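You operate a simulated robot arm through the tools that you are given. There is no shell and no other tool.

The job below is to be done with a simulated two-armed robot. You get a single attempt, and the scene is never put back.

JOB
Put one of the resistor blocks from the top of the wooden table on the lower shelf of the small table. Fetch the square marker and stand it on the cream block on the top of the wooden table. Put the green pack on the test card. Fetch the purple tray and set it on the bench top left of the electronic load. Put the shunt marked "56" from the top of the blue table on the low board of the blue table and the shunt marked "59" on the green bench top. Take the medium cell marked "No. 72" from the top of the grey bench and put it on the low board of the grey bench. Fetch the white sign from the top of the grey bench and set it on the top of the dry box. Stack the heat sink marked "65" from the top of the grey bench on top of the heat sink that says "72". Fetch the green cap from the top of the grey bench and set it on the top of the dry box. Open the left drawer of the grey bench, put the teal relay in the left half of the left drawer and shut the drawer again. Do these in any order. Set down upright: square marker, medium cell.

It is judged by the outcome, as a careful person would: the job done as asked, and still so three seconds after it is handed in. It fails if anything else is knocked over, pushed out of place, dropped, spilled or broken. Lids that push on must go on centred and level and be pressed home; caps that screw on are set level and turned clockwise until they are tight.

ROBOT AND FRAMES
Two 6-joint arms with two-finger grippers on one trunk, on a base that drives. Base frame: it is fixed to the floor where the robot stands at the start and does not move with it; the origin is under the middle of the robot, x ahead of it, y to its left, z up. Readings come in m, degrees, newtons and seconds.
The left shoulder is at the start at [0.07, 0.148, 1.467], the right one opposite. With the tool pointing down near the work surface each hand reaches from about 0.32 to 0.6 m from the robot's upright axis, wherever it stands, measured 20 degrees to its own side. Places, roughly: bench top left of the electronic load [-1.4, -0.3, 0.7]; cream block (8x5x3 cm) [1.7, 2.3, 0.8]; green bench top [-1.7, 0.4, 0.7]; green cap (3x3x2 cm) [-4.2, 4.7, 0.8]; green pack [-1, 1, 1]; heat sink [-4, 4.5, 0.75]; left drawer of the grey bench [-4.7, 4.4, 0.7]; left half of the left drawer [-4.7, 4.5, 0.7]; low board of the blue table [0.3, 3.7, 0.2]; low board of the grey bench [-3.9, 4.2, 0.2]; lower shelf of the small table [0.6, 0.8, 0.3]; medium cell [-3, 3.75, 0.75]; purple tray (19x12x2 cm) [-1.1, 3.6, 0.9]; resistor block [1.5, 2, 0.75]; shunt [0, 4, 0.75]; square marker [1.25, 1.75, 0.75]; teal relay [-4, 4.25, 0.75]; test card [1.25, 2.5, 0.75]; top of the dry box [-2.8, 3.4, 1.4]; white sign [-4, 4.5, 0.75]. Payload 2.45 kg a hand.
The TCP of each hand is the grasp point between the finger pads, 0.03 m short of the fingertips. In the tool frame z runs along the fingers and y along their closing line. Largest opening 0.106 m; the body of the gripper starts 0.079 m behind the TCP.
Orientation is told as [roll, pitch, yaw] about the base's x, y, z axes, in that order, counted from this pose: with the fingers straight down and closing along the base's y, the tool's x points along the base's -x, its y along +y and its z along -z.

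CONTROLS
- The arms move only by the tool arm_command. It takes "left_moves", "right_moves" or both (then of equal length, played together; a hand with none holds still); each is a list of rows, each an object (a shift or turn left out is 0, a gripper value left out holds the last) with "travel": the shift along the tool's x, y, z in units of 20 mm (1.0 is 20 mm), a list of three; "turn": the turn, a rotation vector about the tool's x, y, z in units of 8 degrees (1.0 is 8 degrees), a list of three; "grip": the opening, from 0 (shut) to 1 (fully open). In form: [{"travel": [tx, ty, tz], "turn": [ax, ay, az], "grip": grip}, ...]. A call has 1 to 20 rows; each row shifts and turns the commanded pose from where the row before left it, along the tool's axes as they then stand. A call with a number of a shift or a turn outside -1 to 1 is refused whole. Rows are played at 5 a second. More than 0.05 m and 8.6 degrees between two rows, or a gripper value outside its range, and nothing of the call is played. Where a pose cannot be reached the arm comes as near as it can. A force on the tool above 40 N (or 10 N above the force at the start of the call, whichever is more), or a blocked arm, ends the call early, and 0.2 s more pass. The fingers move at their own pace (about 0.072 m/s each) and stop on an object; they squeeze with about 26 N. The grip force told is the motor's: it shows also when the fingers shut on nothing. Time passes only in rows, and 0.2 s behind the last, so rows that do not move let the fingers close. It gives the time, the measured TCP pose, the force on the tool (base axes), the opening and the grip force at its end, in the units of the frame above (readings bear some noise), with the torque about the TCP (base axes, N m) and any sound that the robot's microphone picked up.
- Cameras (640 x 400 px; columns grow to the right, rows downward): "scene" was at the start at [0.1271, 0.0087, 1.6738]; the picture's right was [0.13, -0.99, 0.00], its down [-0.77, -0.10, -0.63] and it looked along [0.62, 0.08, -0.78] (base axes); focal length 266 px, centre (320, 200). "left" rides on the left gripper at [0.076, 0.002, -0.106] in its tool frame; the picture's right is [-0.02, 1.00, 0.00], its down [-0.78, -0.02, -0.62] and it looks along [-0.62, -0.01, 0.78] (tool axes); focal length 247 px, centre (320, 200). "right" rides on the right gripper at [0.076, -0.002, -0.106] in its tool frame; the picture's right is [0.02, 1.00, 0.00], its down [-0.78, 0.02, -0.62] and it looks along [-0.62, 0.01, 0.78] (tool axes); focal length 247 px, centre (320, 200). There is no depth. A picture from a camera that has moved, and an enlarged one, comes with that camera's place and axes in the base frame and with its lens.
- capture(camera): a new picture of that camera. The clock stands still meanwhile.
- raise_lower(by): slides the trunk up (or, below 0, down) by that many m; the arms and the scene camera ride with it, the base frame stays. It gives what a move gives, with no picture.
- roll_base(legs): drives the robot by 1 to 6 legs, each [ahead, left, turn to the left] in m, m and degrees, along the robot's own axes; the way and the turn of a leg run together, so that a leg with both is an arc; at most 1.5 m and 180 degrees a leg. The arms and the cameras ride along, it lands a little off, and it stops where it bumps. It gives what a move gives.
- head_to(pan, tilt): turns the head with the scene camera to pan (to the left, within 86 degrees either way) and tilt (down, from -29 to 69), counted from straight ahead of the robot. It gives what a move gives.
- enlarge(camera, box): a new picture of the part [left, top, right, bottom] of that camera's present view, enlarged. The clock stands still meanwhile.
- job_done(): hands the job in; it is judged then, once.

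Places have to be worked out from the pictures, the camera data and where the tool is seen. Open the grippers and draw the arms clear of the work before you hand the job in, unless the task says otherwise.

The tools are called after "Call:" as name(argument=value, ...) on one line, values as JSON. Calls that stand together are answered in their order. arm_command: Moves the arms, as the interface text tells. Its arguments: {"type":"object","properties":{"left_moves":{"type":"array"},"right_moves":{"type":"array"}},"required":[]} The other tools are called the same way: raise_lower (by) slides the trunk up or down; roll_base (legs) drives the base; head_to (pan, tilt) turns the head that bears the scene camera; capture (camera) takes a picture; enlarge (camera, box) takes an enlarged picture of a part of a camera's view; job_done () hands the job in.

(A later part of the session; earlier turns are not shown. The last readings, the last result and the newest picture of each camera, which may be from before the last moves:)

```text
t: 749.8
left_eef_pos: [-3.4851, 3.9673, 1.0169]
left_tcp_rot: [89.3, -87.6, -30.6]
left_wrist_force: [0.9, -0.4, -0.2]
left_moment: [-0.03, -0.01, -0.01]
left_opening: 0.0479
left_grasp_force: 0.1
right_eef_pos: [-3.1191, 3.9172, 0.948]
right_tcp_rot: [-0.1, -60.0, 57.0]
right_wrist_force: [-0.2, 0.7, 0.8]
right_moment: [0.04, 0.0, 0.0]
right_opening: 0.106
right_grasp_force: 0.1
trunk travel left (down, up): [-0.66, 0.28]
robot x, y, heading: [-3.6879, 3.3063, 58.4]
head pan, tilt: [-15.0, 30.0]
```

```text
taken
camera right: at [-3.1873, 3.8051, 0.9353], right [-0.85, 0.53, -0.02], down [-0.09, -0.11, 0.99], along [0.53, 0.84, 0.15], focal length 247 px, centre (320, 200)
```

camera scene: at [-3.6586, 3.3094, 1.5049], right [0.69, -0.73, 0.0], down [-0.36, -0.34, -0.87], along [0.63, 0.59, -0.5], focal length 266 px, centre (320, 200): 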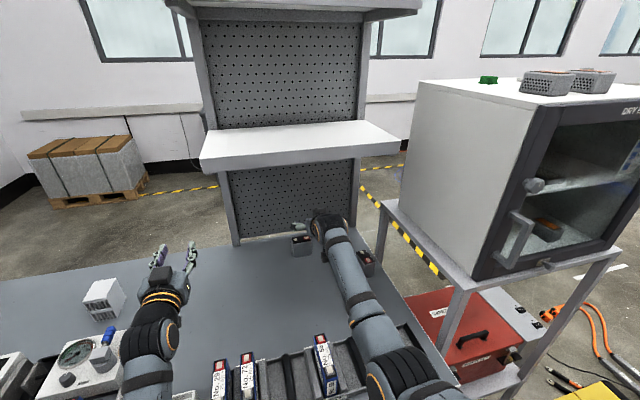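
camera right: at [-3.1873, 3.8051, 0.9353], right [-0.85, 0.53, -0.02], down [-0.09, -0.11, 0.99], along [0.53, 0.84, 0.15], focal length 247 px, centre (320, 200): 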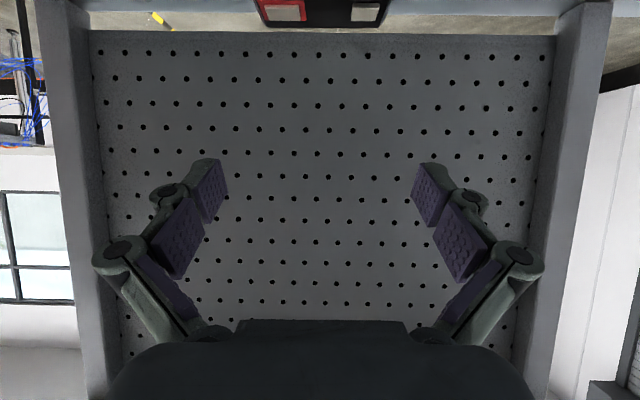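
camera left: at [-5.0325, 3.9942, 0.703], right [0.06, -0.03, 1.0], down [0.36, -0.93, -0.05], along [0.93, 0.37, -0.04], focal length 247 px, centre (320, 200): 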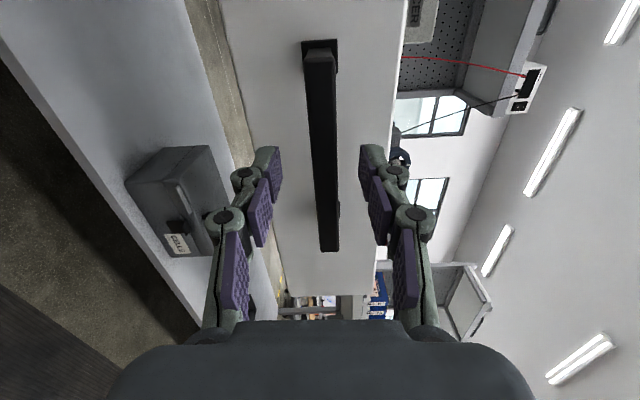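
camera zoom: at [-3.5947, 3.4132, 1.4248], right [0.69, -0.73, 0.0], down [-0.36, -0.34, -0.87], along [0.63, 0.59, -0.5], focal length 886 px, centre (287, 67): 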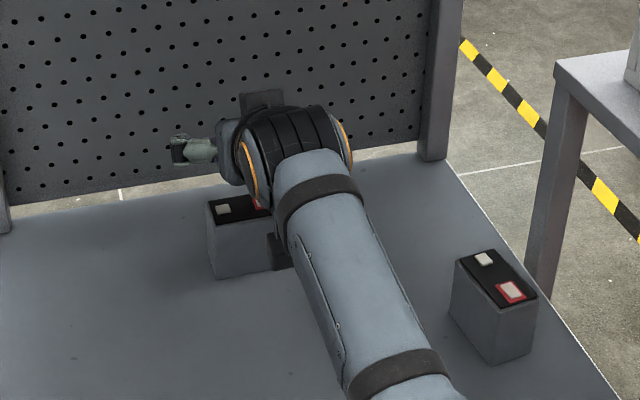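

The hand is centred over the cell. I lower it along the vertical by about 12 cm, watching for reach limits.

Call:
arm_command(right_moves=[{"travel": [0.87, 0, 0.5]}, {"travel": [0.87, 0, 0.5]}, {"travel": [0.87, 0, 0.5]}, {"travel": [0.87, 0, 0.5]}, {"travel": [0.43, 0, 0.25]}, {"travel": [0.43, 0, 0.25]}, {}])

Call:
capture(camera="right")

Call:
head_to(pan=-10, tilt=50)

Call:
capture(camera="scene")

```text
t: 751.4
left_eef_pos: [-3.4843, 3.9676, 1.0174]
left_tcp_rot: [88.9, -87.5, -30.2]
left_wrist_force: [-0.7, -0.5, 0.6]
left_moment: [-0.01, 0.01, 0.0]
left_opening: 0.0477
left_grasp_force: 0.0
right_eef_pos: [-3.1189, 3.9187, 0.8469]
right_tcp_rot: [0.1, -60.0, 57.1]
right_wrist_force: [1.2, 0.5, 0.0]
right_moment: [0.02, 0.01, 0.0]
right_opening: 0.1058
right_grasp_force: 0.1
trunk travel left (down, up): [-0.66, 0.28]
robot x, y, heading: [-3.6917, 3.3069, 58.0]
head pan, tilt: [-15.0, 30.0]
```

```text
taken
camera right: at [-3.1871, 3.8059, 0.8342], right [-0.85, 0.53, -0.02], down [-0.09, -0.11, 0.99], along [0.53, 0.84, 0.15], focal length 247 px, centre (320, 200)
```

right: 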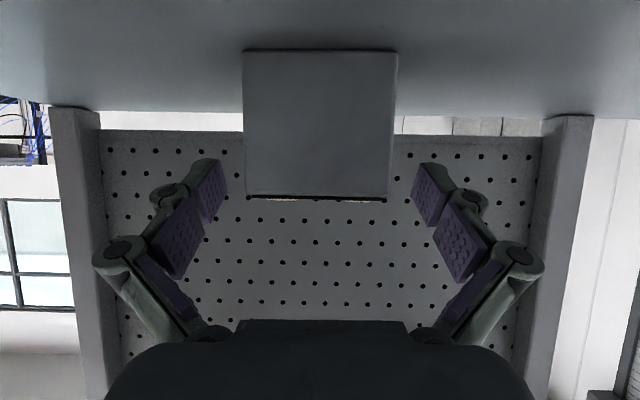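

```text
t: 752.2
left_eef_pos: [-3.4841, 3.9662, 1.0163]
left_tcp_rot: [88.4, -87.6, -30.0]
left_wrist_force: [0.1, -0.1, 0.5]
left_moment: [0.01, 0.02, -0.01]
left_opening: 0.0476
left_grasp_force: 0.2
right_eef_pos: [-3.12, 3.9175, 0.8466]
right_tcp_rot: [0.0, -60.0, 57.1]
right_wrist_force: [-0.8, 0.3, -0.4]
right_moment: [0.02, -0.02, 0.05]
right_opening: 0.1061
right_grasp_force: 0.0
trunk travel left (down, up): [-0.66, 0.28]
robot x, y, heading: [-3.6877, 3.3097, 58.4]
head pan, tilt: [-10.0, 50.0]
```

```text
taken
camera scene: at [-3.609, 3.409, 1.3953], right [0.75, -0.67, 0.0], down [-0.51, -0.57, -0.64], along [0.43, 0.48, -0.77], focal length 266 px, centre (320, 200)
```

scene: 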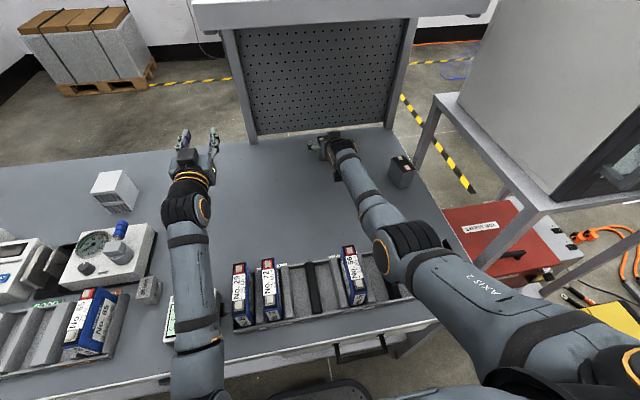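

The fingers straddle the upper part of the cell and the arm clears the rack. I lower 1.5 cm more and close.

Call:
arm_command(right_moves=[{"travel": [0.4, 0, 0.23]}, {"travel": [0.26, 0, 0.15]}, {}, {"grip": 0.75}, {"grip": 0.65}, {"grip": 0.55}, {"grip": 0.5}, {}])

Call:
capture(camera="right")

```text
t: 754.0
left_eef_pos: [-3.4849, 3.9668, 1.0173]
left_tcp_rot: [88.6, -87.7, -30.2]
left_wrist_force: [-0.2, -0.5, -0.4]
left_moment: [-0.03, 0.01, 0.01]
left_opening: 0.0478
left_grasp_force: 0.0
right_eef_pos: [-3.1187, 3.9175, 0.8313]
right_tcp_rot: [0.0, -60.0, 57.1]
right_wrist_force: [0.3, 0.2, 0.5]
right_moment: [-0.17, -0.2, 0.02]
right_opening: 0.0752
right_grasp_force: 25.7
trunk travel left (down, up): [-0.66, 0.28]
robot x, y, heading: [-3.689, 3.3091, 58.3]
head pan, tilt: [-10.0, 50.0]
```

```text
taken
camera right: at [-3.1864, 3.8057, 0.82], right [-0.85, 0.53, -0.02], down [-0.09, -0.11, 0.99], along [0.53, 0.84, 0.15], focal length 247 px, centre (320, 200)
```

right: 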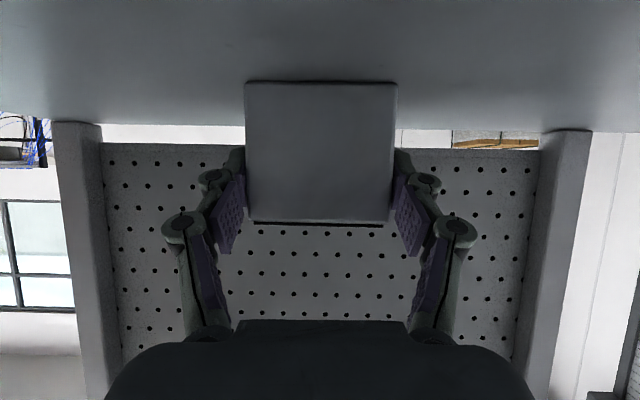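

The cell is gripped (75 mm). I lift 15 cm with the trunk, back out from under the shelf, raise more, and then leave over the rack.

Call:
raise_lower(by=0.15)

Call:
roll_base(legs=[[-0.14, 0, 0]])

Call:
raise_lower(by=0.12)

Call:
roll_base(legs=[[-0.45, 0, 0]])

Call:
capture(camera="scene")

Call:
capture(camera="right")

```text
t: 755.8
left_eef_pos: [-3.4843, 3.9678, 1.167]
left_tcp_rot: [86.9, -87.7, -28.3]
left_wrist_force: [0.0, -0.2, 0.6]
left_moment: [-0.01, -0.03, 0.0]
left_opening: 0.0476
left_grasp_force: 0.0
right_eef_pos: [-3.1176, 3.9179, 0.9806]
right_tcp_rot: [0.0, -59.9, 57.0]
right_wrist_force: [-0.4, -0.7, -4.3]
right_moment: [-0.05, 0.04, 0.0]
right_opening: 0.075
right_grasp_force: 25.9
trunk travel left (down, up): [-0.81, 0.13]
robot x, y, heading: [-3.691, 3.3067, 58.4]
head pan, tilt: [-10.0, 50.0]
```

```text
t: 757.1
left_eef_pos: [-3.5553, 3.8479, 1.1656]
left_tcp_rot: [84.6, -87.6, -26.1]
left_wrist_force: [-0.2, -0.8, -0.7]
left_moment: [-0.02, -0.03, 0.04]
left_opening: 0.0478
left_grasp_force: 0.1
right_eef_pos: [-3.1904, 3.7983, 0.9783]
right_tcp_rot: [0.0, -59.8, 57.0]
right_wrist_force: [0.7, -0.8, -5.2]
right_moment: [-0.05, 0.04, 0.02]
right_opening: 0.0749
right_grasp_force: 26.0
trunk travel left (down, up): [-0.81, 0.13]
robot x, y, heading: [-3.7636, 3.1855, 58.2]
head pan, tilt: [-10.0, 50.0]
```

```text
t: 758.6
left_eef_pos: [-3.5568, 3.8465, 1.2874]
left_tcp_rot: [87.0, -87.6, -28.6]
left_wrist_force: [-0.4, 0.0, 0.5]
left_moment: [-0.04, 0.0, -0.02]
left_opening: 0.0479
left_grasp_force: 0.0
right_eef_pos: [-3.1909, 3.7962, 1.1002]
right_tcp_rot: [0.1, -59.9, 56.9]
right_wrist_force: [0.5, 0.7, -4.5]
right_moment: [-0.02, 0.07, 0.01]
right_opening: 0.0751
right_grasp_force: 25.9
trunk travel left (down, up): [-0.93, 0.01]
robot x, y, heading: [-3.7669, 3.1892, 57.8]
head pan, tilt: [-10.0, 50.0]
```

```text
t: 761.3
left_eef_pos: [-3.792, 3.4744, 1.2862]
left_tcp_rot: [84.9, -87.7, -26.2]
left_wrist_force: [0.6, 0.5, 0.4]
left_moment: [0.04, 0.0, 0.01]
left_opening: 0.048
left_grasp_force: 0.0
right_eef_pos: [-3.4262, 3.4244, 1.0992]
right_tcp_rot: [0.0, -59.8, 57.2]
right_wrist_force: [-0.5, 0.1, -5.6]
right_moment: [-0.09, 0.05, 0.01]
right_opening: 0.075
right_grasp_force: 25.7
trunk travel left (down, up): [-0.93, 0.01]
robot x, y, heading: [-3.9961, 2.8134, 58.7]
head pan, tilt: [-10.0, 50.0]
```

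```text
taken
camera scene: at [-3.9139, 2.916, 1.6649], right [0.75, -0.66, 0.0], down [-0.51, -0.57, -0.64], along [0.42, 0.48, -0.77], focal length 266 px, centre (320, 200)
```

scene: 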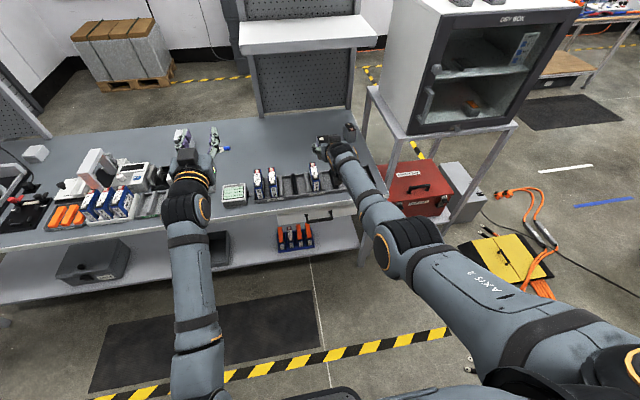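

```text
taken
camera right: at [-3.4936, 3.313, 1.0881], right [-0.85, 0.53, -0.02], down [-0.09, -0.11, 0.99], along [0.52, 0.84, 0.14], focal length 247 px, centre (320, 200)
```

right: 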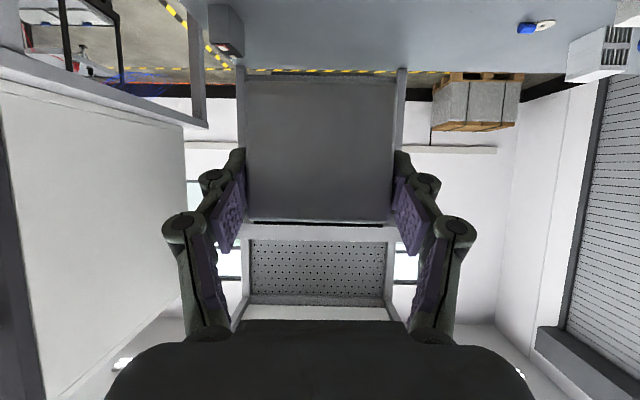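

The cell (≈0.5 kg) is held upright; its label faces away. I back off a little, move west to a free part of the low board (between toolbox and bin), and lower the trunk.

Call:
roll_base(legs=[[-0.12, 0, 0], [0, 0.873, 0]])

Call:
raise_lower(by=-0.4)

Call:
raise_lower(by=-0.35)

Call:
head_to(pan=-5, tilt=35)

Call:
capture(camera="scene")

Call:
capture(camera="right")

```text
t: 766.8
left_eef_pos: [-4.6013, 3.8285, 1.2866]
left_tcp_rot: [87.1, -87.6, -28.5]
left_wrist_force: [-0.3, -0.4, 0.3]
left_moment: [0.04, 0.01, -0.01]
left_opening: 0.0476
left_grasp_force: 0.1
right_eef_pos: [-4.2348, 3.7777, 1.101]
right_tcp_rot: [0.0, -59.8, 57.1]
right_wrist_force: [0.6, 0.8, -3.7]
right_moment: [-0.08, 0.06, -0.02]
right_opening: 0.075
right_grasp_force: 26.5
trunk travel left (down, up): [-0.93, 0.01]
robot x, y, heading: [-4.8042, 3.17, 58.5]
head pan, tilt: [-10.0, 50.0]
```

```text
t: 770.6
left_eef_pos: [-4.6033, 3.826, 0.8868]
left_tcp_rot: [87.4, -87.7, -28.7]
left_wrist_force: [-0.5, 0.3, -0.2]
left_moment: [-0.04, 0.01, 0.01]
left_opening: 0.0477
left_grasp_force: 0.1
right_eef_pos: [-4.2366, 3.7764, 0.7013]
right_tcp_rot: [-0.1, -59.9, 57.2]
right_wrist_force: [0.4, 0.4, -4.8]
right_moment: [-0.05, 0.05, 0.0]
right_opening: 0.0749
right_grasp_force: 26.3
trunk travel left (down, up): [-0.53, 0.41]
robot x, y, heading: [-4.8043, 3.1709, 58.6]
head pan, tilt: [-10.0, 50.0]
```

```text
t: 774.0
left_eef_pos: [-4.603, 3.8269, 0.5369]
left_tcp_rot: [87.5, -87.5, -28.7]
left_wrist_force: [0.5, 0.7, -0.4]
left_moment: [0.01, 0.01, 0.01]
left_opening: 0.0475
left_grasp_force: 0.1
right_eef_pos: [-4.2359, 3.7763, 0.3511]
right_tcp_rot: [0.0, -59.8, 57.3]
right_wrist_force: [-0.4, -0.3, -5.0]
right_moment: [-0.07, 0.05, 0.02]
right_opening: 0.0751
right_grasp_force: 25.9
trunk travel left (down, up): [-0.18, 0.76]
robot x, y, heading: [-4.8021, 3.1673, 58.6]
head pan, tilt: [-10.0, 50.0]
```

```text
t: 774.8
left_eef_pos: [-4.6033, 3.8257, 0.5376]
left_tcp_rot: [87.0, -87.7, -28.3]
left_wrist_force: [0.6, 0.2, 0.6]
left_moment: [-0.02, 0.02, 0.01]
left_opening: 0.0477
left_grasp_force: 0.1
right_eef_pos: [-4.2356, 3.7783, 0.3502]
right_tcp_rot: [-0.1, -59.8, 57.2]
right_wrist_force: [-0.4, 0.6, -4.7]
right_moment: [-0.06, 0.05, 0.0]
right_opening: 0.0748
right_grasp_force: 25.4
trunk travel left (down, up): [-0.18, 0.76]
robot x, y, heading: [-4.808, 3.1689, 58.3]
head pan, tilt: [-5.0, 35.0]
```

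```text
taken
camera scene: at [-4.7244, 3.2816, 0.9368], right [0.8, -0.6, 0.0], down [-0.34, -0.46, -0.82], along [0.49, 0.66, -0.58], focal length 266 px, centre (320, 200)
```

scene: 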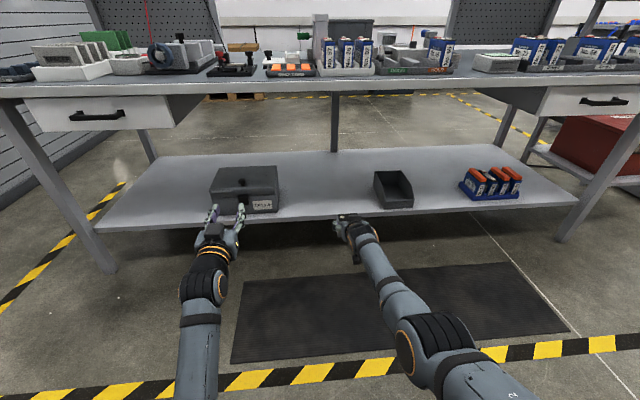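

```text
taken
camera right: at [-4.3046, 3.6656, 0.3389], right [-0.85, 0.53, -0.02], down [-0.09, -0.11, 0.99], along [0.52, 0.84, 0.14], focal length 247 px, centre (320, 200)
```

right: 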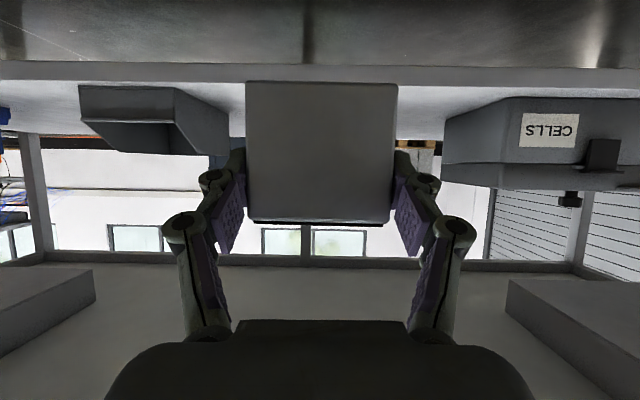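

The free spot lies straight ahead between bin and toolbox. I drive 0.29 m in and lower the cell until contact.

Call:
roll_base(legs=[[0.29, 0, 0]])

Call:
capture(camera="right")

Call:
arm_command(right_moves=[{"travel": [0.43, 0, 0.25]}, {"travel": [0.43, 0, 0.25]}, {"travel": [0.26, 0, 0.15]}, {"travel": [0.17, 0, 0.1]}, {"travel": [0.17, 0, 0.1]}, {"travel": [0.13, 0, 0.075]}, {"travel": [0.13, 0, 0.075]}, {"travel": [0.13, 0, 0.075]}, {"travel": [0.13, 0, 0.075]}, {"travel": [0.13, 0, 0.075]}, {"travel": [0.13, 0, 0.075]}, {"travel": [0.13, 0, 0.075]}, {}])

```text
t: 776.8
left_eef_pos: [-4.4506, 4.0736, 0.5359]
left_tcp_rot: [86.9, -87.6, -28.1]
left_wrist_force: [0.7, -0.4, 0.6]
left_moment: [0.04, 0.02, 0.0]
left_opening: 0.0478
left_grasp_force: 0.0
right_eef_pos: [-4.0858, 4.0252, 0.3503]
right_tcp_rot: [0.1, -59.9, 57.2]
right_wrist_force: [0.2, -0.1, -4.3]
right_moment: [-0.09, 0.03, 0.01]
right_opening: 0.0745
right_grasp_force: 26.0
trunk travel left (down, up): [-0.18, 0.76]
robot x, y, heading: [-4.6569, 3.4167, 58.6]
head pan, tilt: [-5.0, 35.0]
```

```text
taken
camera right: at [-4.1537, 3.9129, 0.3387], right [-0.85, 0.53, -0.02], down [-0.09, -0.11, 0.99], along [0.52, 0.84, 0.14], focal length 247 px, centre (320, 200)
```

right: 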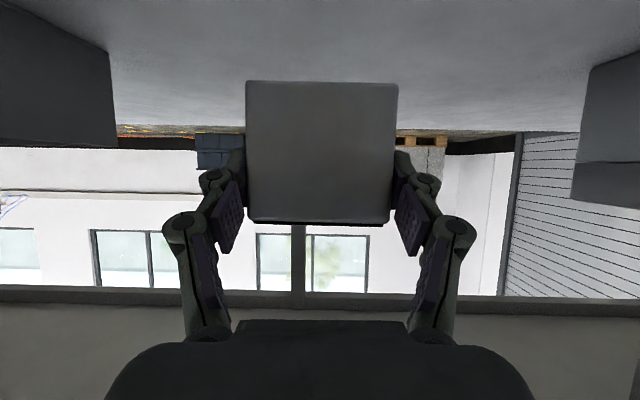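

```text
t: 779.6
left_eef_pos: [-4.452, 4.0725, 0.5363]
left_tcp_rot: [87.2, -87.6, -28.4]
left_wrist_force: [0.5, 0.3, 0.0]
left_moment: [0.0, 0.01, 0.03]
left_opening: 0.0477
left_grasp_force: 0.0
right_eef_pos: [-4.0986, 4.0201, 0.3105]
right_tcp_rot: [0.0, -59.8, 57.1]
right_wrist_force: [-0.4, 0.3, -4.7]
right_moment: [-0.06, 0.03, 0.03]
right_opening: 0.0747
right_grasp_force: 26.0
right hand out of reach, approached as far as the arm can: row 4, 6, 8, 10, 12
trunk travel left (down, up): [-0.18, 0.76]
robot x, y, heading: [-4.6539, 3.412, 58.8]
head pan, tilt: [-5.0, 35.0]
```

The arm is at its reach limit; I lower the rest with the trunk in small steps, watching the force.

Call:
raise_lower(by=-0.01)

Call:
raise_lower(by=-0.006)

```text
t: 780.2
left_eef_pos: [-4.454, 4.0739, 0.5274]
left_tcp_rot: [87.4, -87.6, -28.7]
left_wrist_force: [-0.2, -0.4, -0.1]
left_moment: [0.01, -0.01, -0.03]
left_opening: 0.0476
left_grasp_force: 0.0
right_eef_pos: [-4.0971, 4.0224, 0.3004]
right_tcp_rot: [0.0, -59.8, 57.2]
right_wrist_force: [-0.3, -0.2, -4.9]
right_moment: [-0.07, 0.05, -0.02]
right_opening: 0.0747
right_grasp_force: 26.3
trunk travel left (down, up): [-0.17, 0.77]
robot x, y, heading: [-4.6529, 3.4151, 58.5]
head pan, tilt: [-5.0, 35.0]
```

```text
t: 780.7
left_eef_pos: [-4.4518, 4.072, 0.5205]
left_tcp_rot: [87.4, -87.6, -28.7]
left_wrist_force: [-0.1, -0.1, -0.4]
left_moment: [-0.01, -0.02, -0.01]
left_opening: 0.0477
left_grasp_force: 0.1
right_eef_pos: [-4.0973, 4.0199, 0.2956]
right_tcp_rot: [0.0, -59.8, 57.2]
right_wrist_force: [-0.2, 0.6, -5.0]
right_moment: [-0.05, 0.04, -0.02]
right_opening: 0.0747
right_grasp_force: 26.1
trunk travel left (down, up): [-0.164, 0.776]
robot x, y, heading: [-4.6523, 3.4166, 58.6]
head pan, tilt: [-5.0, 35.0]
```

Still free (full weight on the hand). I continue lowering in small steps.

Call:
raise_lower(by=-0.008)

Call:
raise_lower(by=-0.006)

Call:
capture(camera="right")

```text
t: 781.3
left_eef_pos: [-4.453, 4.0724, 0.5151]
left_tcp_rot: [90.6, -87.6, -31.9]
left_wrist_force: [0.0, 0.5, 0.0]
left_moment: [0.0, 0.0, 0.0]
left_opening: 0.0478
left_grasp_force: 0.1
right_eef_pos: [-4.0966, 4.0223, 0.2925]
right_tcp_rot: [-0.2, -60.4, 57.3]
right_wrist_force: [2.8, 1.8, 9.7]
right_moment: [-0.34, -0.51, 0.09]
right_opening: 0.0748
right_grasp_force: 26.2
trunk travel left (down, up): [-0.156, 0.784]
robot x, y, heading: [-4.6505, 3.4162, 58.7]
head pan, tilt: [-5.0, 35.0]
```

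```text
t: 781.8
left_eef_pos: [-4.4541, 4.0724, 0.5095]
left_tcp_rot: [91.4, -87.6, -32.7]
left_wrist_force: [-0.4, 0.5, 0.8]
left_moment: [0.01, 0.02, 0.0]
left_opening: 0.0479
left_grasp_force: 0.1
right_eef_pos: [-4.098, 4.0214, 0.2854]
right_tcp_rot: [0.0, -60.2, 57.4]
right_wrist_force: [4.7, 4.6, 13.5]
right_moment: [0.46, -0.54, 0.08]
right_opening: 0.0748
right_grasp_force: 25.9
trunk travel left (down, up): [-0.15, 0.79]
robot x, y, heading: [-4.6558, 3.4192, 58.6]
head pan, tilt: [-5.0, 35.0]
```

```text
taken
camera right: at [-4.1648, 3.9093, 0.2721], right [-0.85, 0.53, -0.02], down [-0.09, -0.12, 0.99], along [0.52, 0.84, 0.15], focal length 247 px, centre (320, 200)
```

right: 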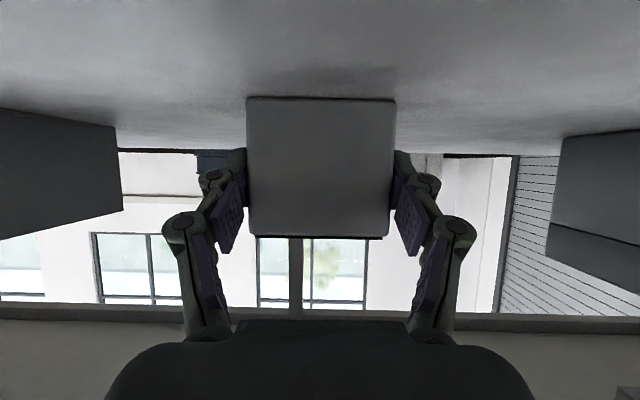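

The cell rests on the low board, upright (13 N contact). I ease up slightly, open, and withdraw straight back.

Call:
raise_lower(by=0.005)

Call:
arm_command(right_moves=[{"grip": 0.8}, {"grip": 0.9}, {"grip": 1}, {"grip": 1}, {}])

Call:
capture(camera="right")

Call:
roll_base(legs=[[-0.3, 0, 0]])

Call:
capture(camera="scene")

```text
t: 782.4
left_eef_pos: [-4.4525, 4.0724, 0.5141]
left_tcp_rot: [89.8, -87.6, -31.1]
left_wrist_force: [-0.2, 0.0, -1.0]
left_moment: [-0.02, -0.01, 0.02]
left_opening: 0.0477
left_grasp_force: 0.0
right_eef_pos: [-4.098, 4.0198, 0.2845]
right_tcp_rot: [0.0, -59.7, 57.2]
right_wrist_force: [-1.3, -1.0, 5.7]
right_moment: [0.23, -0.07, -0.01]
right_opening: 0.0749
right_grasp_force: 26.5
trunk travel left (down, up): [-0.155, 0.785]
robot x, y, heading: [-4.6555, 3.4158, 58.5]
head pan, tilt: [-5.0, 35.0]
```

```text
t: 783.6
left_eef_pos: [-4.4527, 4.0723, 0.5126]
left_tcp_rot: [88.3, -87.5, -29.6]
left_wrist_force: [-0.2, 0.4, -0.4]
left_moment: [0.0, -0.02, -0.01]
left_opening: 0.0477
left_grasp_force: 0.0
right_eef_pos: [-4.0977, 4.0198, 0.2872]
right_tcp_rot: [0.1, -59.8, 57.3]
right_wrist_force: [-0.1, 0.9, 0.4]
right_moment: [-0.01, 0.03, -0.02]
right_opening: 0.1062
right_grasp_force: 0.0
trunk travel left (down, up): [-0.155, 0.785]
robot x, y, heading: [-4.6547, 3.4115, 58.6]
head pan, tilt: [-5.0, 35.0]
```

```text
taken
camera right: at [-4.1649, 3.9086, 0.2744], right [-0.85, 0.53, -0.02], down [-0.09, -0.11, 0.99], along [0.52, 0.84, 0.14], focal length 247 px, centre (320, 200)
```

right: 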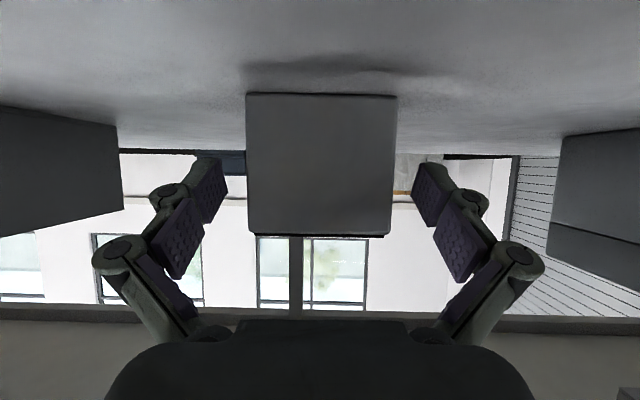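

```text
t: 785.6
left_eef_pos: [-4.6119, 3.8159, 0.5127]
left_tcp_rot: [88.3, -87.6, -29.3]
left_wrist_force: [0.8, 0.0, -0.5]
left_moment: [-0.01, 0.03, -0.03]
left_opening: 0.0478
left_grasp_force: 0.0
right_eef_pos: [-4.256, 3.7656, 0.2858]
right_tcp_rot: [0.0, -59.9, 57.4]
right_wrist_force: [0.0, -0.2, 0.1]
right_moment: [-0.01, -0.03, 0.03]
right_opening: 0.106
right_grasp_force: 0.1
trunk travel left (down, up): [-0.155, 0.785]
robot x, y, heading: [-4.8137, 3.1608, 58.6]
head pan, tilt: [-5.0, 35.0]
```

```text
taken
camera scene: at [-4.7314, 3.2705, 0.912], right [0.81, -0.59, 0.0], down [-0.34, -0.46, -0.82], along [0.49, 0.66, -0.57], focal length 266 px, centre (320, 200)
```

scene: 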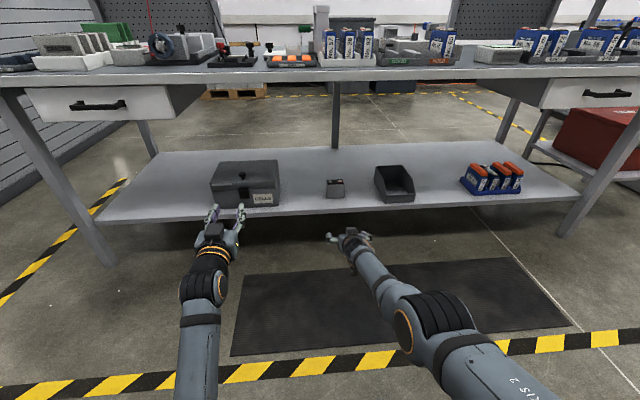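

The cell stands upright on the low board. Before returning to the marker, I check how vertical text runs on upright objects here (the blue cells), as a clue to the marker's upright direction.

Call:
enlarge(camera="scene", box=[310, 20, 390, 70])

Call:
enlarge(camera="scene", box=[450, 150, 540, 210])

Call:
enlarge(camera="scene", box=[310, 165, 360, 205])

```text
8.00 times, centred on (350, 45) of scene
camera zoom: at [-4.7314, 3.2705, 0.912], right [0.81, -0.59, 0.0], down [-0.34, -0.46, -0.82], along [0.49, 0.66, -0.57], focal length 2126 px, centre (80, 1440)
```

zoom: 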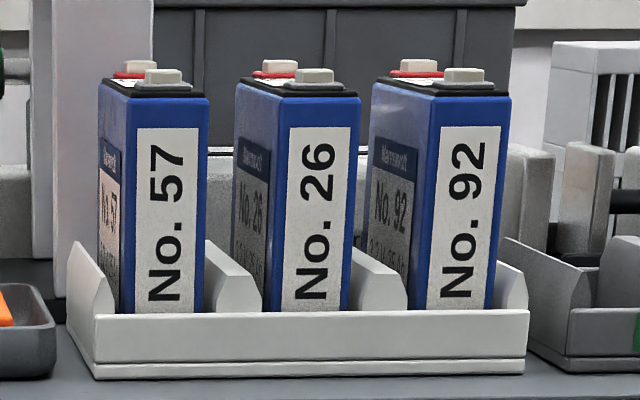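

```text
6.67 times, centred on (495, 180) of scene
camera zoom: at [-4.7314, 3.2705, 0.912], right [0.81, -0.59, 0.0], down [-0.34, -0.46, -0.82], along [0.49, 0.66, -0.57], focal length 1772 px, centre (-847, 333)
```

zoom: 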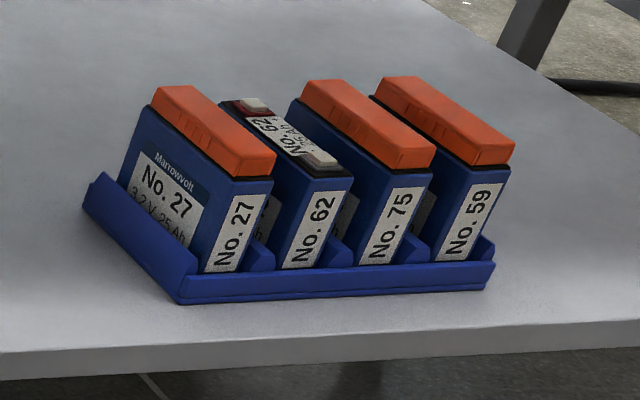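

```text
10.00 times, centred on (335, 185) of scene
camera zoom: at [-4.7314, 3.2705, 0.912], right [0.81, -0.59, 0.0], down [-0.34, -0.46, -0.82], along [0.49, 0.66, -0.57], focal length 2657 px, centre (170, 350)
```

zoom: 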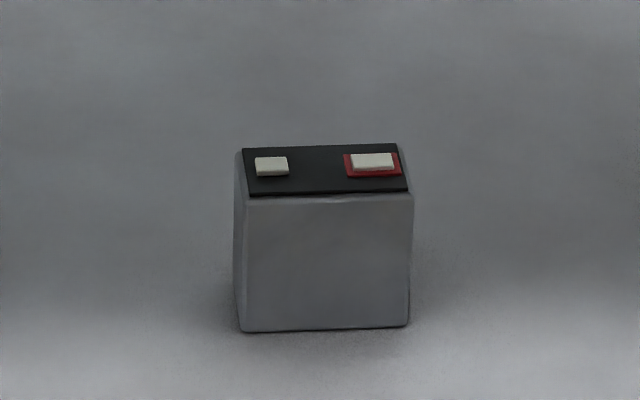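

Upright objects here carry vertical text reading bottom-to-top, exactly as the marker reads in its cup — so its cup pose (flat end up) is its upright pose, and I will stand it like that. I raise the trunk and bring both hands to normal poses for travelling.

Call:
raise_lower(by=0.4)

Call:
raise_lower(by=0.385)

Call:
arm_command(left_moves=[{"turn": [0, 1, 0]}, {"turn": [0, 1, 0]}, {"turn": [0, 1, 0]}, {"turn": [0, 1, 0]}, {"turn": [0, 1, 0]}, {"turn": [0, 1, 0]}, {"turn": [0, 1, 0]}, {"turn": [0, 1, 0]}, {"turn": [0, 1, 0]}, {"turn": [0, 1, 0]}, {"turn": [0, 0.95, 0]}, {"travel": [0.5, 0, 1]}, {"travel": [0.5, 0, 1]}, {"travel": [0.5, 0, 1]}, {"travel": [0.5, 0, 1]}, {"travel": [0.5, 0, 1]}, {"travel": [0.5, 0, 1]}, {"travel": [0.5, 0, 1]}, {"travel": [0.5, 0, 1]}, {"travel": [0.5, 0, 1]}], right_moves=[{"travel": [0.5, 0, -0.87], "grip": 0.5}, {"travel": [0.5, 0, -0.87]}, {"travel": [0.5, 0, -0.87]}, {"travel": [0.5, 0, -0.87]}, {"travel": [0.5, 0, -0.87]}, {"travel": [0.5, 0, -0.87]}, {"travel": [0.5, 0, -0.87]}, {"turn": [0, 1, 0]}, {"turn": [0, 1, 0]}, {"turn": [0, 1, 0]}, {"turn": [0, 1, 0]}, {"turn": [0, 1, 0]}, {"turn": [0, 1, 0]}, {"turn": [0, 1, 0]}, {"turn": [0, 0.5, 0]}, {"travel": [0.7, 0, 0.5]}, {"travel": [0.7, 0, 0.5]}, {"travel": [0.7, 0, 0.5]}, {"travel": [0.7, 0, 0.5]}, {"travel": [0.7, 0, 0.5]}])

```text
t: 789.5
left_eef_pos: [-4.612, 3.8155, 0.912]
left_tcp_rot: [88.0, -87.7, -29.1]
left_wrist_force: [0.1, 0.0, -0.6]
left_moment: [0.0, 0.0, 0.02]
left_opening: 0.0478
left_grasp_force: 0.0
right_eef_pos: [-4.2563, 3.7649, 0.6866]
right_tcp_rot: [0.1, -59.9, 57.4]
right_wrist_force: [0.0, -0.2, 0.6]
right_moment: [0.02, -0.02, -0.01]
right_opening: 0.1061
right_grasp_force: 0.1
trunk travel left (down, up): [-0.555, 0.385]
robot x, y, heading: [-4.814, 3.1588, 58.4]
head pan, tilt: [-5.0, 35.0]
```

```text
t: 793.2
left_eef_pos: [-4.6115, 3.8167, 1.2968]
left_tcp_rot: [88.1, -87.6, -29.1]
left_wrist_force: [0.6, -0.2, -0.7]
left_moment: [0.0, -0.02, -0.01]
left_opening: 0.0478
left_grasp_force: 0.0
right_eef_pos: [-4.2566, 3.7651, 1.0697]
right_tcp_rot: [0.0, -59.9, 57.5]
right_wrist_force: [-0.4, -0.8, -0.1]
right_moment: [0.0, -0.03, 0.0]
right_opening: 0.1061
right_grasp_force: 0.0
trunk travel left (down, up): [-0.94, 0.0]
robot x, y, heading: [-4.8103, 3.1558, 58.9]
head pan, tilt: [-5.0, 35.0]
```

```text
t: 797.4
left_eef_pos: [-4.6597, 3.7504, 1.1138]
left_tcp_rot: [2.4, -2.4, 58.9]
left_wrist_force: [0.0, -0.7, 0.5]
left_moment: [0.01, -0.04, -0.01]
left_opening: 0.0478
left_grasp_force: 0.1
left hand out of reach, approached as far as the arm can: row 13
right_eef_pos: [-4.3707, 3.5868, 1.0228]
right_tcp_rot: [-0.1, 0.0, 57.5]
right_wrist_force: [-0.2, 0.3, -0.1]
right_moment: [0.02, 0.03, 0.04]
right_opening: 0.0529
right_grasp_force: 0.0
trunk travel left (down, up): [-0.94, 0.0]
robot x, y, heading: [-4.8112, 3.1569, 58.8]
head pan, tilt: [-5.0, 35.0]
```

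I drive back round the west end of the bench: west, then north through the gap.

Call:
roll_base(legs=[[0, 1.27, 0]])

Call:
roll_base(legs=[[0.6, 0, 0], [0.6, 0, 0]])

```text
t: 803.8
left_eef_pos: [-5.7585, 4.4157, 1.1133]
left_tcp_rot: [2.3, -2.3, 59.2]
left_wrist_force: [-0.6, -0.2, -0.2]
left_moment: [0.03, 0.01, 0.0]
left_opening: 0.0477
left_grasp_force: 0.0
right_eef_pos: [-5.47, 4.2522, 1.0234]
right_tcp_rot: [0.0, 0.1, 57.8]
right_wrist_force: [0.9, -0.3, -0.5]
right_moment: [0.03, -0.03, 0.0]
right_opening: 0.0529
right_grasp_force: 0.0
trunk travel left (down, up): [-0.94, 0.0]
robot x, y, heading: [-5.9071, 3.8211, 59.1]
head pan, tilt: [-5.0, 35.0]
```

```text
t: 810.2
left_eef_pos: [-5.1537, 5.4461, 1.1146]
left_tcp_rot: [2.4, -2.4, 59.6]
left_wrist_force: [-0.4, -0.8, 0.0]
left_moment: [0.03, 0.01, 0.0]
left_opening: 0.0476
left_grasp_force: 0.0
right_eef_pos: [-4.8653, 5.2866, 1.023]
right_tcp_rot: [0.0, 0.1, 58.2]
right_wrist_force: [0.2, 0.1, 0.3]
right_moment: [0.04, -0.02, 0.04]
right_opening: 0.0529
right_grasp_force: 0.1
trunk travel left (down, up): [-0.94, 0.0]
robot x, y, heading: [-5.2994, 4.8502, 59.2]
head pan, tilt: [-5.0, 35.0]
```

Centred in the gap. I continue north, then east, and turn to face the bench to check the cell's label from its labelled side.

Call:
roll_base(legs=[[0.7, 0, 0], [0.6, 0, 0], [0, -1.4, 0], [0, 0, 180]])

Call:
raise_lower(by=-0.4)

Call:
head_to(pan=0, tilt=30)

Call:
capture(camera="scene")

```text
t: 830.9
left_eef_pos: [-3.6207, 4.6463, 1.1135]
left_tcp_rot: [2.5, -2.3, -123.5]
left_wrist_force: [0.1, 0.2, 0.1]
left_moment: [0.01, 0.0, 0.02]
left_opening: 0.0478
left_grasp_force: 0.1
right_eef_pos: [-3.901, 4.8208, 1.0222]
right_tcp_rot: [0.0, 0.2, -125.0]
right_wrist_force: [0.0, -0.4, 0.2]
right_moment: [0.0, -0.01, -0.01]
right_opening: 0.0529
right_grasp_force: 0.1
trunk travel left (down, up): [-0.94, 0.0]
robot x, y, heading: [-3.4463, 5.2273, -123.8]
head pan, tilt: [-5.0, 35.0]
```

```text
t: 834.7
left_eef_pos: [-3.6204, 4.6449, 0.7137]
left_tcp_rot: [2.4, -2.2, -123.5]
left_wrist_force: [-1.0, 0.2, 0.2]
left_moment: [-0.01, 0.02, -0.03]
left_opening: 0.0478
left_grasp_force: 0.1
right_eef_pos: [-3.9009, 4.821, 0.6224]
right_tcp_rot: [0.1, 0.1, -124.9]
right_wrist_force: [-0.2, -0.4, -0.2]
right_moment: [0.03, 0.02, 0.01]
right_opening: 0.053
right_grasp_force: 0.1
trunk travel left (down, up): [-0.54, 0.4]
robot x, y, heading: [-3.4456, 5.2284, -123.5]
head pan, tilt: [-5.0, 35.0]
```

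```text
t: 835.4
left_eef_pos: [-3.6199, 4.645, 0.7131]
left_tcp_rot: [2.3, -2.3, -123.5]
left_wrist_force: [0.6, 0.1, 0.6]
left_moment: [-0.02, -0.01, -0.01]
left_opening: 0.0476
left_grasp_force: 0.0
right_eef_pos: [-3.9006, 4.8205, 0.6219]
right_tcp_rot: [0.0, 0.1, -124.9]
right_wrist_force: [-0.5, 0.0, 0.9]
right_moment: [-0.03, 0.01, -0.01]
right_opening: 0.0531
right_grasp_force: 0.2
trunk travel left (down, up): [-0.54, 0.4]
robot x, y, heading: [-3.4434, 5.2333, -123.8]
head pan, tilt: [0.0, 30.0]
```

```text
taken
camera scene: at [-3.5201, 5.1151, 1.3048], right [-0.83, 0.55, 0.0], down [0.28, 0.42, -0.87], along [-0.48, -0.72, -0.5], focal length 266 px, centre (320, 200)
```

scene: 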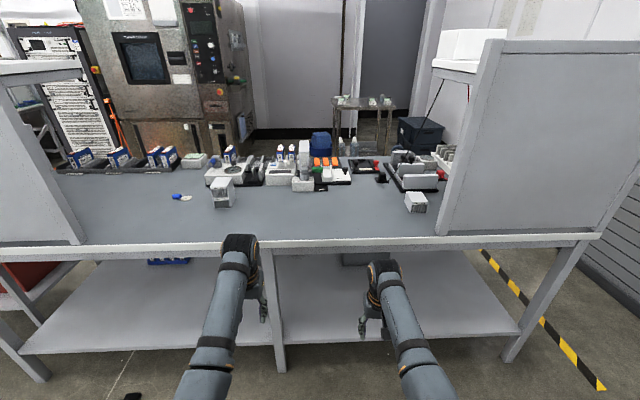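

The bench top hides it; I lower the trunk more to look under the bench.

Call:
raise_lower(by=-0.3)

Call:
head_to(pan=-5, tilt=22)

Call:
capture(camera="scene")

```text
t: 838.4
left_eef_pos: [-3.6205, 4.6456, 0.4131]
left_tcp_rot: [2.4, -2.2, -123.5]
left_wrist_force: [-0.4, 0.5, 0.1]
left_moment: [-0.02, 0.01, -0.02]
left_opening: 0.0479
left_grasp_force: 0.1
right_eef_pos: [-3.9007, 4.8211, 0.3231]
right_tcp_rot: [0.0, 0.1, -124.9]
right_wrist_force: [1.0, 0.0, 0.4]
right_moment: [-0.02, 0.0, -0.01]
right_opening: 0.0531
right_grasp_force: 0.1
trunk travel left (down, up): [-0.24, 0.7]
robot x, y, heading: [-3.4451, 5.2325, -123.8]
head pan, tilt: [0.0, 30.0]
```

```text
t: 839.0
left_eef_pos: [-3.6193, 4.6457, 0.4126]
left_tcp_rot: [2.4, -2.3, -123.5]
left_wrist_force: [-0.1, 0.2, -0.1]
left_moment: [0.0, -0.01, 0.01]
left_opening: 0.0476
left_grasp_force: 0.1
right_eef_pos: [-3.9013, 4.8215, 0.322]
right_tcp_rot: [0.0, 0.2, -124.9]
right_wrist_force: [0.5, 0.2, 0.7]
right_moment: [0.0, -0.04, 0.01]
right_opening: 0.0526
right_grasp_force: 0.1
trunk travel left (down, up): [-0.24, 0.7]
robot x, y, heading: [-3.4425, 5.2335, -123.9]
head pan, tilt: [-5.0, 22.0]
```

```text
taken
camera scene: at [-3.5278, 5.1179, 1.0176], right [-0.78, 0.62, 0.0], down [0.23, 0.29, -0.93], along [-0.58, -0.72, -0.38], focal length 266 px, centre (320, 200)
```

scene: 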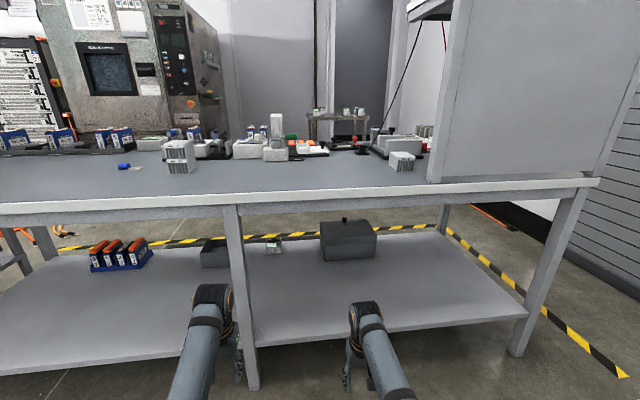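

Now the cell with its display is visible under the bench; I enlarge it to read the number.

Call:
enlarge(camera="scene", box=[254, 234, 296, 262])

```text
14.29 times, centred on (275, 248) of scene
camera zoom: at [-3.5278, 5.1179, 1.0176], right [-0.78, 0.62, 0.0], down [0.23, 0.29, -0.93], along [-0.58, -0.72, -0.38], focal length 3796 px, centre (963, -486)
```

zoom: 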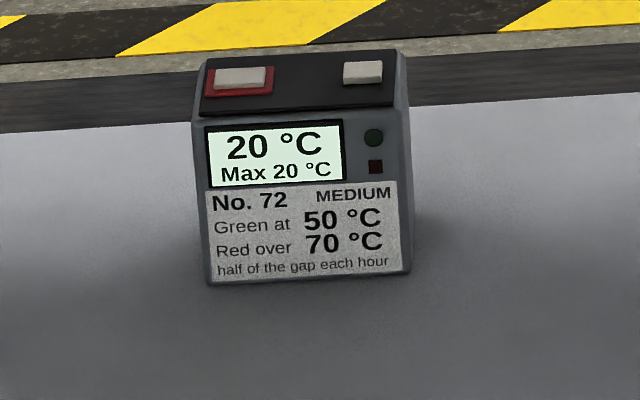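

It is indeed No. 72, standing upright. I raise the trunk and drive east along the north corridor, then carefully between the cart and the floor box toward the aisle.

Call:
raise_lower(by=0.4)

Call:
raise_lower(by=0.3)

Call:
roll_base(legs=[[0, 0, 92.6], [1.0, 0, 0], [0.75, 0, 0]])

```text
t: 842.9
left_eef_pos: [-3.6205, 4.6461, 0.8135]
left_tcp_rot: [2.4, -2.3, -123.4]
left_wrist_force: [-0.2, 0.4, -1.0]
left_moment: [-0.06, 0.01, -0.03]
left_opening: 0.0478
left_grasp_force: 0.0
right_eef_pos: [-3.9012, 4.8213, 0.7223]
right_tcp_rot: [0.0, 0.2, -124.9]
right_wrist_force: [0.1, -0.8, 0.3]
right_moment: [0.03, -0.01, 0.01]
right_opening: 0.0529
right_grasp_force: 0.1
trunk travel left (down, up): [-0.64, 0.3]
robot x, y, heading: [-3.4385, 5.2361, -123.8]
head pan, tilt: [-5.0, 22.0]
```

```text
t: 845.9
left_eef_pos: [-3.6202, 4.6447, 1.1142]
left_tcp_rot: [2.3, -2.3, -123.5]
left_wrist_force: [0.3, -0.4, 0.6]
left_moment: [-0.02, 0.01, 0.0]
left_opening: 0.0477
left_grasp_force: 0.0
right_eef_pos: [-3.9006, 4.8217, 1.0237]
right_tcp_rot: [0.0, 0.1, -124.9]
right_wrist_force: [0.0, 0.7, 0.0]
right_moment: [0.0, -0.02, 0.01]
right_opening: 0.053
right_grasp_force: 0.1
trunk travel left (down, up): [-0.94, 0.0]
robot x, y, heading: [-3.4454, 5.2329, -123.6]
head pan, tilt: [-5.0, 22.0]
```

```text
t: 858.7
left_eef_pos: [-1.3363, 4.2195, 1.1142]
left_tcp_rot: [2.5, -2.4, -29.9]
left_wrist_force: [0.3, 0.3, 0.2]
left_moment: [0.0, -0.04, -0.02]
left_opening: 0.0475
left_grasp_force: 0.1
right_eef_pos: [-1.4943, 3.9298, 1.0239]
right_tcp_rot: [0.1, 0.0, -31.3]
right_wrist_force: [-1.1, 1.2, -0.1]
right_moment: [0.0, 0.01, -0.03]
right_opening: 0.0531
right_grasp_force: 0.0
trunk travel left (down, up): [-0.94, 0.0]
robot x, y, heading: [-1.9298, 4.358, -30.2]
head pan, tilt: [-5.0, 22.0]
```

I straighten the heading, move south to the middle of the gap, and check the pose before passing.

Call:
roll_base(legs=[[0, -0.605, -1]])

Call:
head_to(pan=0, tilt=50)

Call:
capture(camera="scene")

```text
t: 862.0
left_eef_pos: [-1.6453, 3.6917, 1.1135]
left_tcp_rot: [2.2, -2.3, -31.2]
left_wrist_force: [0.3, 0.2, 0.6]
left_moment: [-0.01, 0.03, 0.02]
left_opening: 0.0477
left_grasp_force: 0.1
right_eef_pos: [-1.8072, 3.4046, 1.0224]
right_tcp_rot: [-0.1, 0.0, -32.5]
right_wrist_force: [1.2, 0.1, 0.9]
right_moment: [-0.02, 0.04, -0.01]
right_opening: 0.053
right_grasp_force: 0.0
trunk travel left (down, up): [-0.94, 0.0]
robot x, y, heading: [-2.2402, 3.8457, -31.3]
head pan, tilt: [-5.0, 22.0]
```

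```text
t: 863.0
left_eef_pos: [-1.6453, 3.6919, 1.1133]
left_tcp_rot: [2.3, -2.4, -31.1]
left_wrist_force: [-0.3, -0.3, 0.7]
left_moment: [0.02, 0.01, 0.0]
left_opening: 0.0477
left_grasp_force: 0.0
right_eef_pos: [-1.8088, 3.4027, 1.0223]
right_tcp_rot: [-0.1, 0.2, -32.4]
right_wrist_force: [0.5, -0.7, -0.2]
right_moment: [0.01, -0.01, 0.01]
right_opening: 0.0533
right_grasp_force: 0.1
trunk travel left (down, up): [-0.94, 0.0]
robot x, y, heading: [-2.2419, 3.8445, -31.4]
head pan, tilt: [0.0, 50.0]
```

```text
taken
camera scene: at [-2.129, 3.776, 1.6753], right [-0.52, -0.85, 0.0], down [-0.65, 0.4, -0.64], along [0.55, -0.33, -0.77], focal length 266 px, centre (320, 200)
```

scene: 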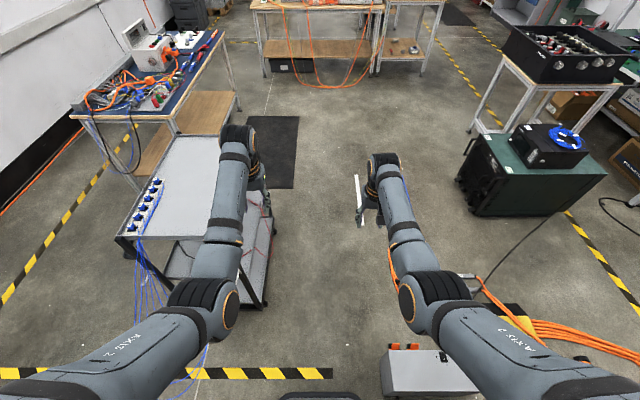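

The gap is about 0.62 m wide; I centre in it (2 cm left) and drive straight ahead through it.

Call:
roll_base(legs=[[0, 0.023, 0.2], [0.5, 0, 0]])

Call:
roll_base(legs=[[0.6, 0, 0]])

Call:
roll_base(legs=[[0.6, -0.03, 0]])

```text
t: 866.3
left_eef_pos: [-1.2011, 3.4539, 1.114]
left_tcp_rot: [2.4, -2.4, -30.8]
left_wrist_force: [0.7, 0.2, -0.3]
left_moment: [-0.01, -0.02, 0.03]
left_opening: 0.0476
left_grasp_force: 0.1
right_eef_pos: [-1.3638, 3.1653, 1.0235]
right_tcp_rot: [0.0, 0.0, -32.3]
right_wrist_force: [0.2, 1.3, 0.3]
right_moment: [-0.01, -0.03, 0.04]
right_opening: 0.0533
right_grasp_force: 0.0
trunk travel left (down, up): [-0.94, 0.0]
robot x, y, heading: [-1.7965, 3.6035, -30.8]
head pan, tilt: [0.0, 50.0]
```

```text
t: 869.7
left_eef_pos: [-0.6911, 3.1543, 1.1128]
left_tcp_rot: [2.4, -2.5, -30.5]
left_wrist_force: [0.3, -0.5, 0.5]
left_moment: [-0.02, 0.0, -0.04]
left_opening: 0.0478
left_grasp_force: 0.1
right_eef_pos: [-0.8535, 2.8647, 1.0221]
right_tcp_rot: [0.0, 0.1, -32.0]
right_wrist_force: [0.3, 0.0, 0.1]
right_moment: [0.0, -0.05, 0.01]
right_opening: 0.0529
right_grasp_force: 0.0
trunk travel left (down, up): [-0.94, 0.0]
robot x, y, heading: [-1.2866, 3.2971, -30.8]
head pan, tilt: [0.0, 50.0]
```

```text
t: 873.1
left_eef_pos: [-0.1929, 2.8243, 1.1137]
left_tcp_rot: [2.4, -2.4, -30.5]
left_wrist_force: [-0.1, -1.2, -0.5]
left_moment: [-0.03, 0.0, 0.02]
left_opening: 0.0474
left_grasp_force: 0.1
right_eef_pos: [-0.3526, 2.5353, 1.0227]
right_tcp_rot: [0.0, 0.2, -31.9]
right_wrist_force: [1.3, 0.7, 0.0]
right_moment: [-0.01, -0.02, 0.0]
right_opening: 0.0529
right_grasp_force: 0.1
trunk travel left (down, up): [-0.94, 0.0]
robot x, y, heading: [-0.7891, 2.9662, -30.6]
head pan, tilt: [0.0, 50.0]
```

Passed cleanly. I continue east along the aisle, then north between the blue and wooden tables.

Call:
roll_base(legs=[[0.8, 0, -0.5], [0.74, 0, 0], [0, 0.6, 0], [0, 0.56, 0]])

```text
t: 886.7
left_eef_pos: [1.7202, 3.02, 1.1138]
left_tcp_rot: [2.4, -2.3, -30.8]
left_wrist_force: [0.8, 0.2, 0.1]
left_moment: [0.0, 0.01, -0.01]
left_opening: 0.0478
left_grasp_force: 0.0
right_eef_pos: [1.5577, 2.7318, 1.0219]
right_tcp_rot: [0.0, 0.2, -32.2]
right_wrist_force: [-0.5, -0.7, -0.4]
right_moment: [0.0, -0.02, 0.02]
right_opening: 0.053
right_grasp_force: 0.0
trunk travel left (down, up): [-0.94, 0.0]
robot x, y, heading: [1.1287, 3.1722, -30.9]
head pan, tilt: [0.0, 50.0]
```

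I go on east past the table's north end, turn to face west, and slide south to the marker's position.

Call:
roll_base(legs=[[0.9, 0, 0], [0.87, 0, 0], [0, 0, 180], [0, 0.55, 0], [0, 0.5, 0]])

Call:
head_to(pan=5, tilt=50)

Call:
capture(camera="scene")

```text
t: 908.3
left_eef_pos: [1.5666, 1.4612, 1.1133]
left_tcp_rot: [2.4, -2.4, 153.3]
left_wrist_force: [0.9, 0.1, -0.1]
left_moment: [-0.03, -0.03, 0.0]
left_opening: 0.0478
left_grasp_force: 0.0
right_eef_pos: [1.7081, 1.7609, 1.0218]
right_tcp_rot: [0.0, 0.1, 152.1]
right_wrist_force: [0.5, -0.3, -0.8]
right_moment: [0.0, -0.01, 0.0]
right_opening: 0.0531
right_grasp_force: 0.0
trunk travel left (down, up): [-0.94, 0.0]
robot x, y, heading: [2.1718, 1.3566, 153.4]
head pan, tilt: [0.0, 50.0]
```

```text
t: 909.0
left_eef_pos: [1.5664, 1.46, 1.1122]
left_tcp_rot: [2.4, -2.3, 153.4]
left_wrist_force: [0.0, -0.5, -0.2]
left_moment: [-0.03, 0.02, -0.02]
left_opening: 0.0476
left_grasp_force: 0.1
right_eef_pos: [1.7082, 1.7601, 1.0221]
right_tcp_rot: [0.0, 0.1, 152.0]
right_wrist_force: [0.2, 0.3, 0.6]
right_moment: [0.0, -0.01, -0.01]
right_opening: 0.053
right_grasp_force: 0.1
trunk travel left (down, up): [-0.94, 0.0]
robot x, y, heading: [2.1721, 1.3568, 153.0]
head pan, tilt: [5.0, 50.0]
```

```text
taken
camera scene: at [2.056, 1.406, 1.6753], right [0.37, 0.93, 0.0], down [0.71, -0.28, -0.64], along [-0.6, 0.24, -0.77], focal length 266 px, centre (320, 200)
```

scene: 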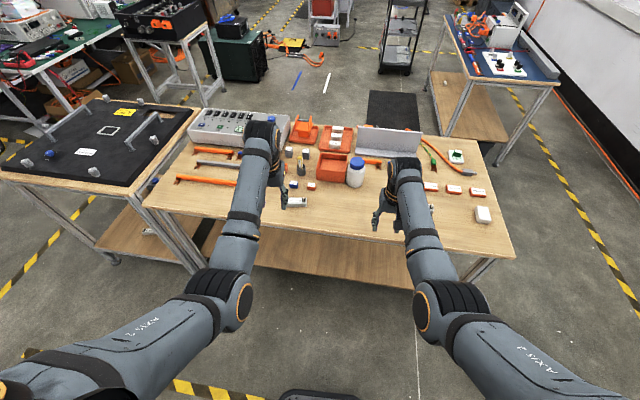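

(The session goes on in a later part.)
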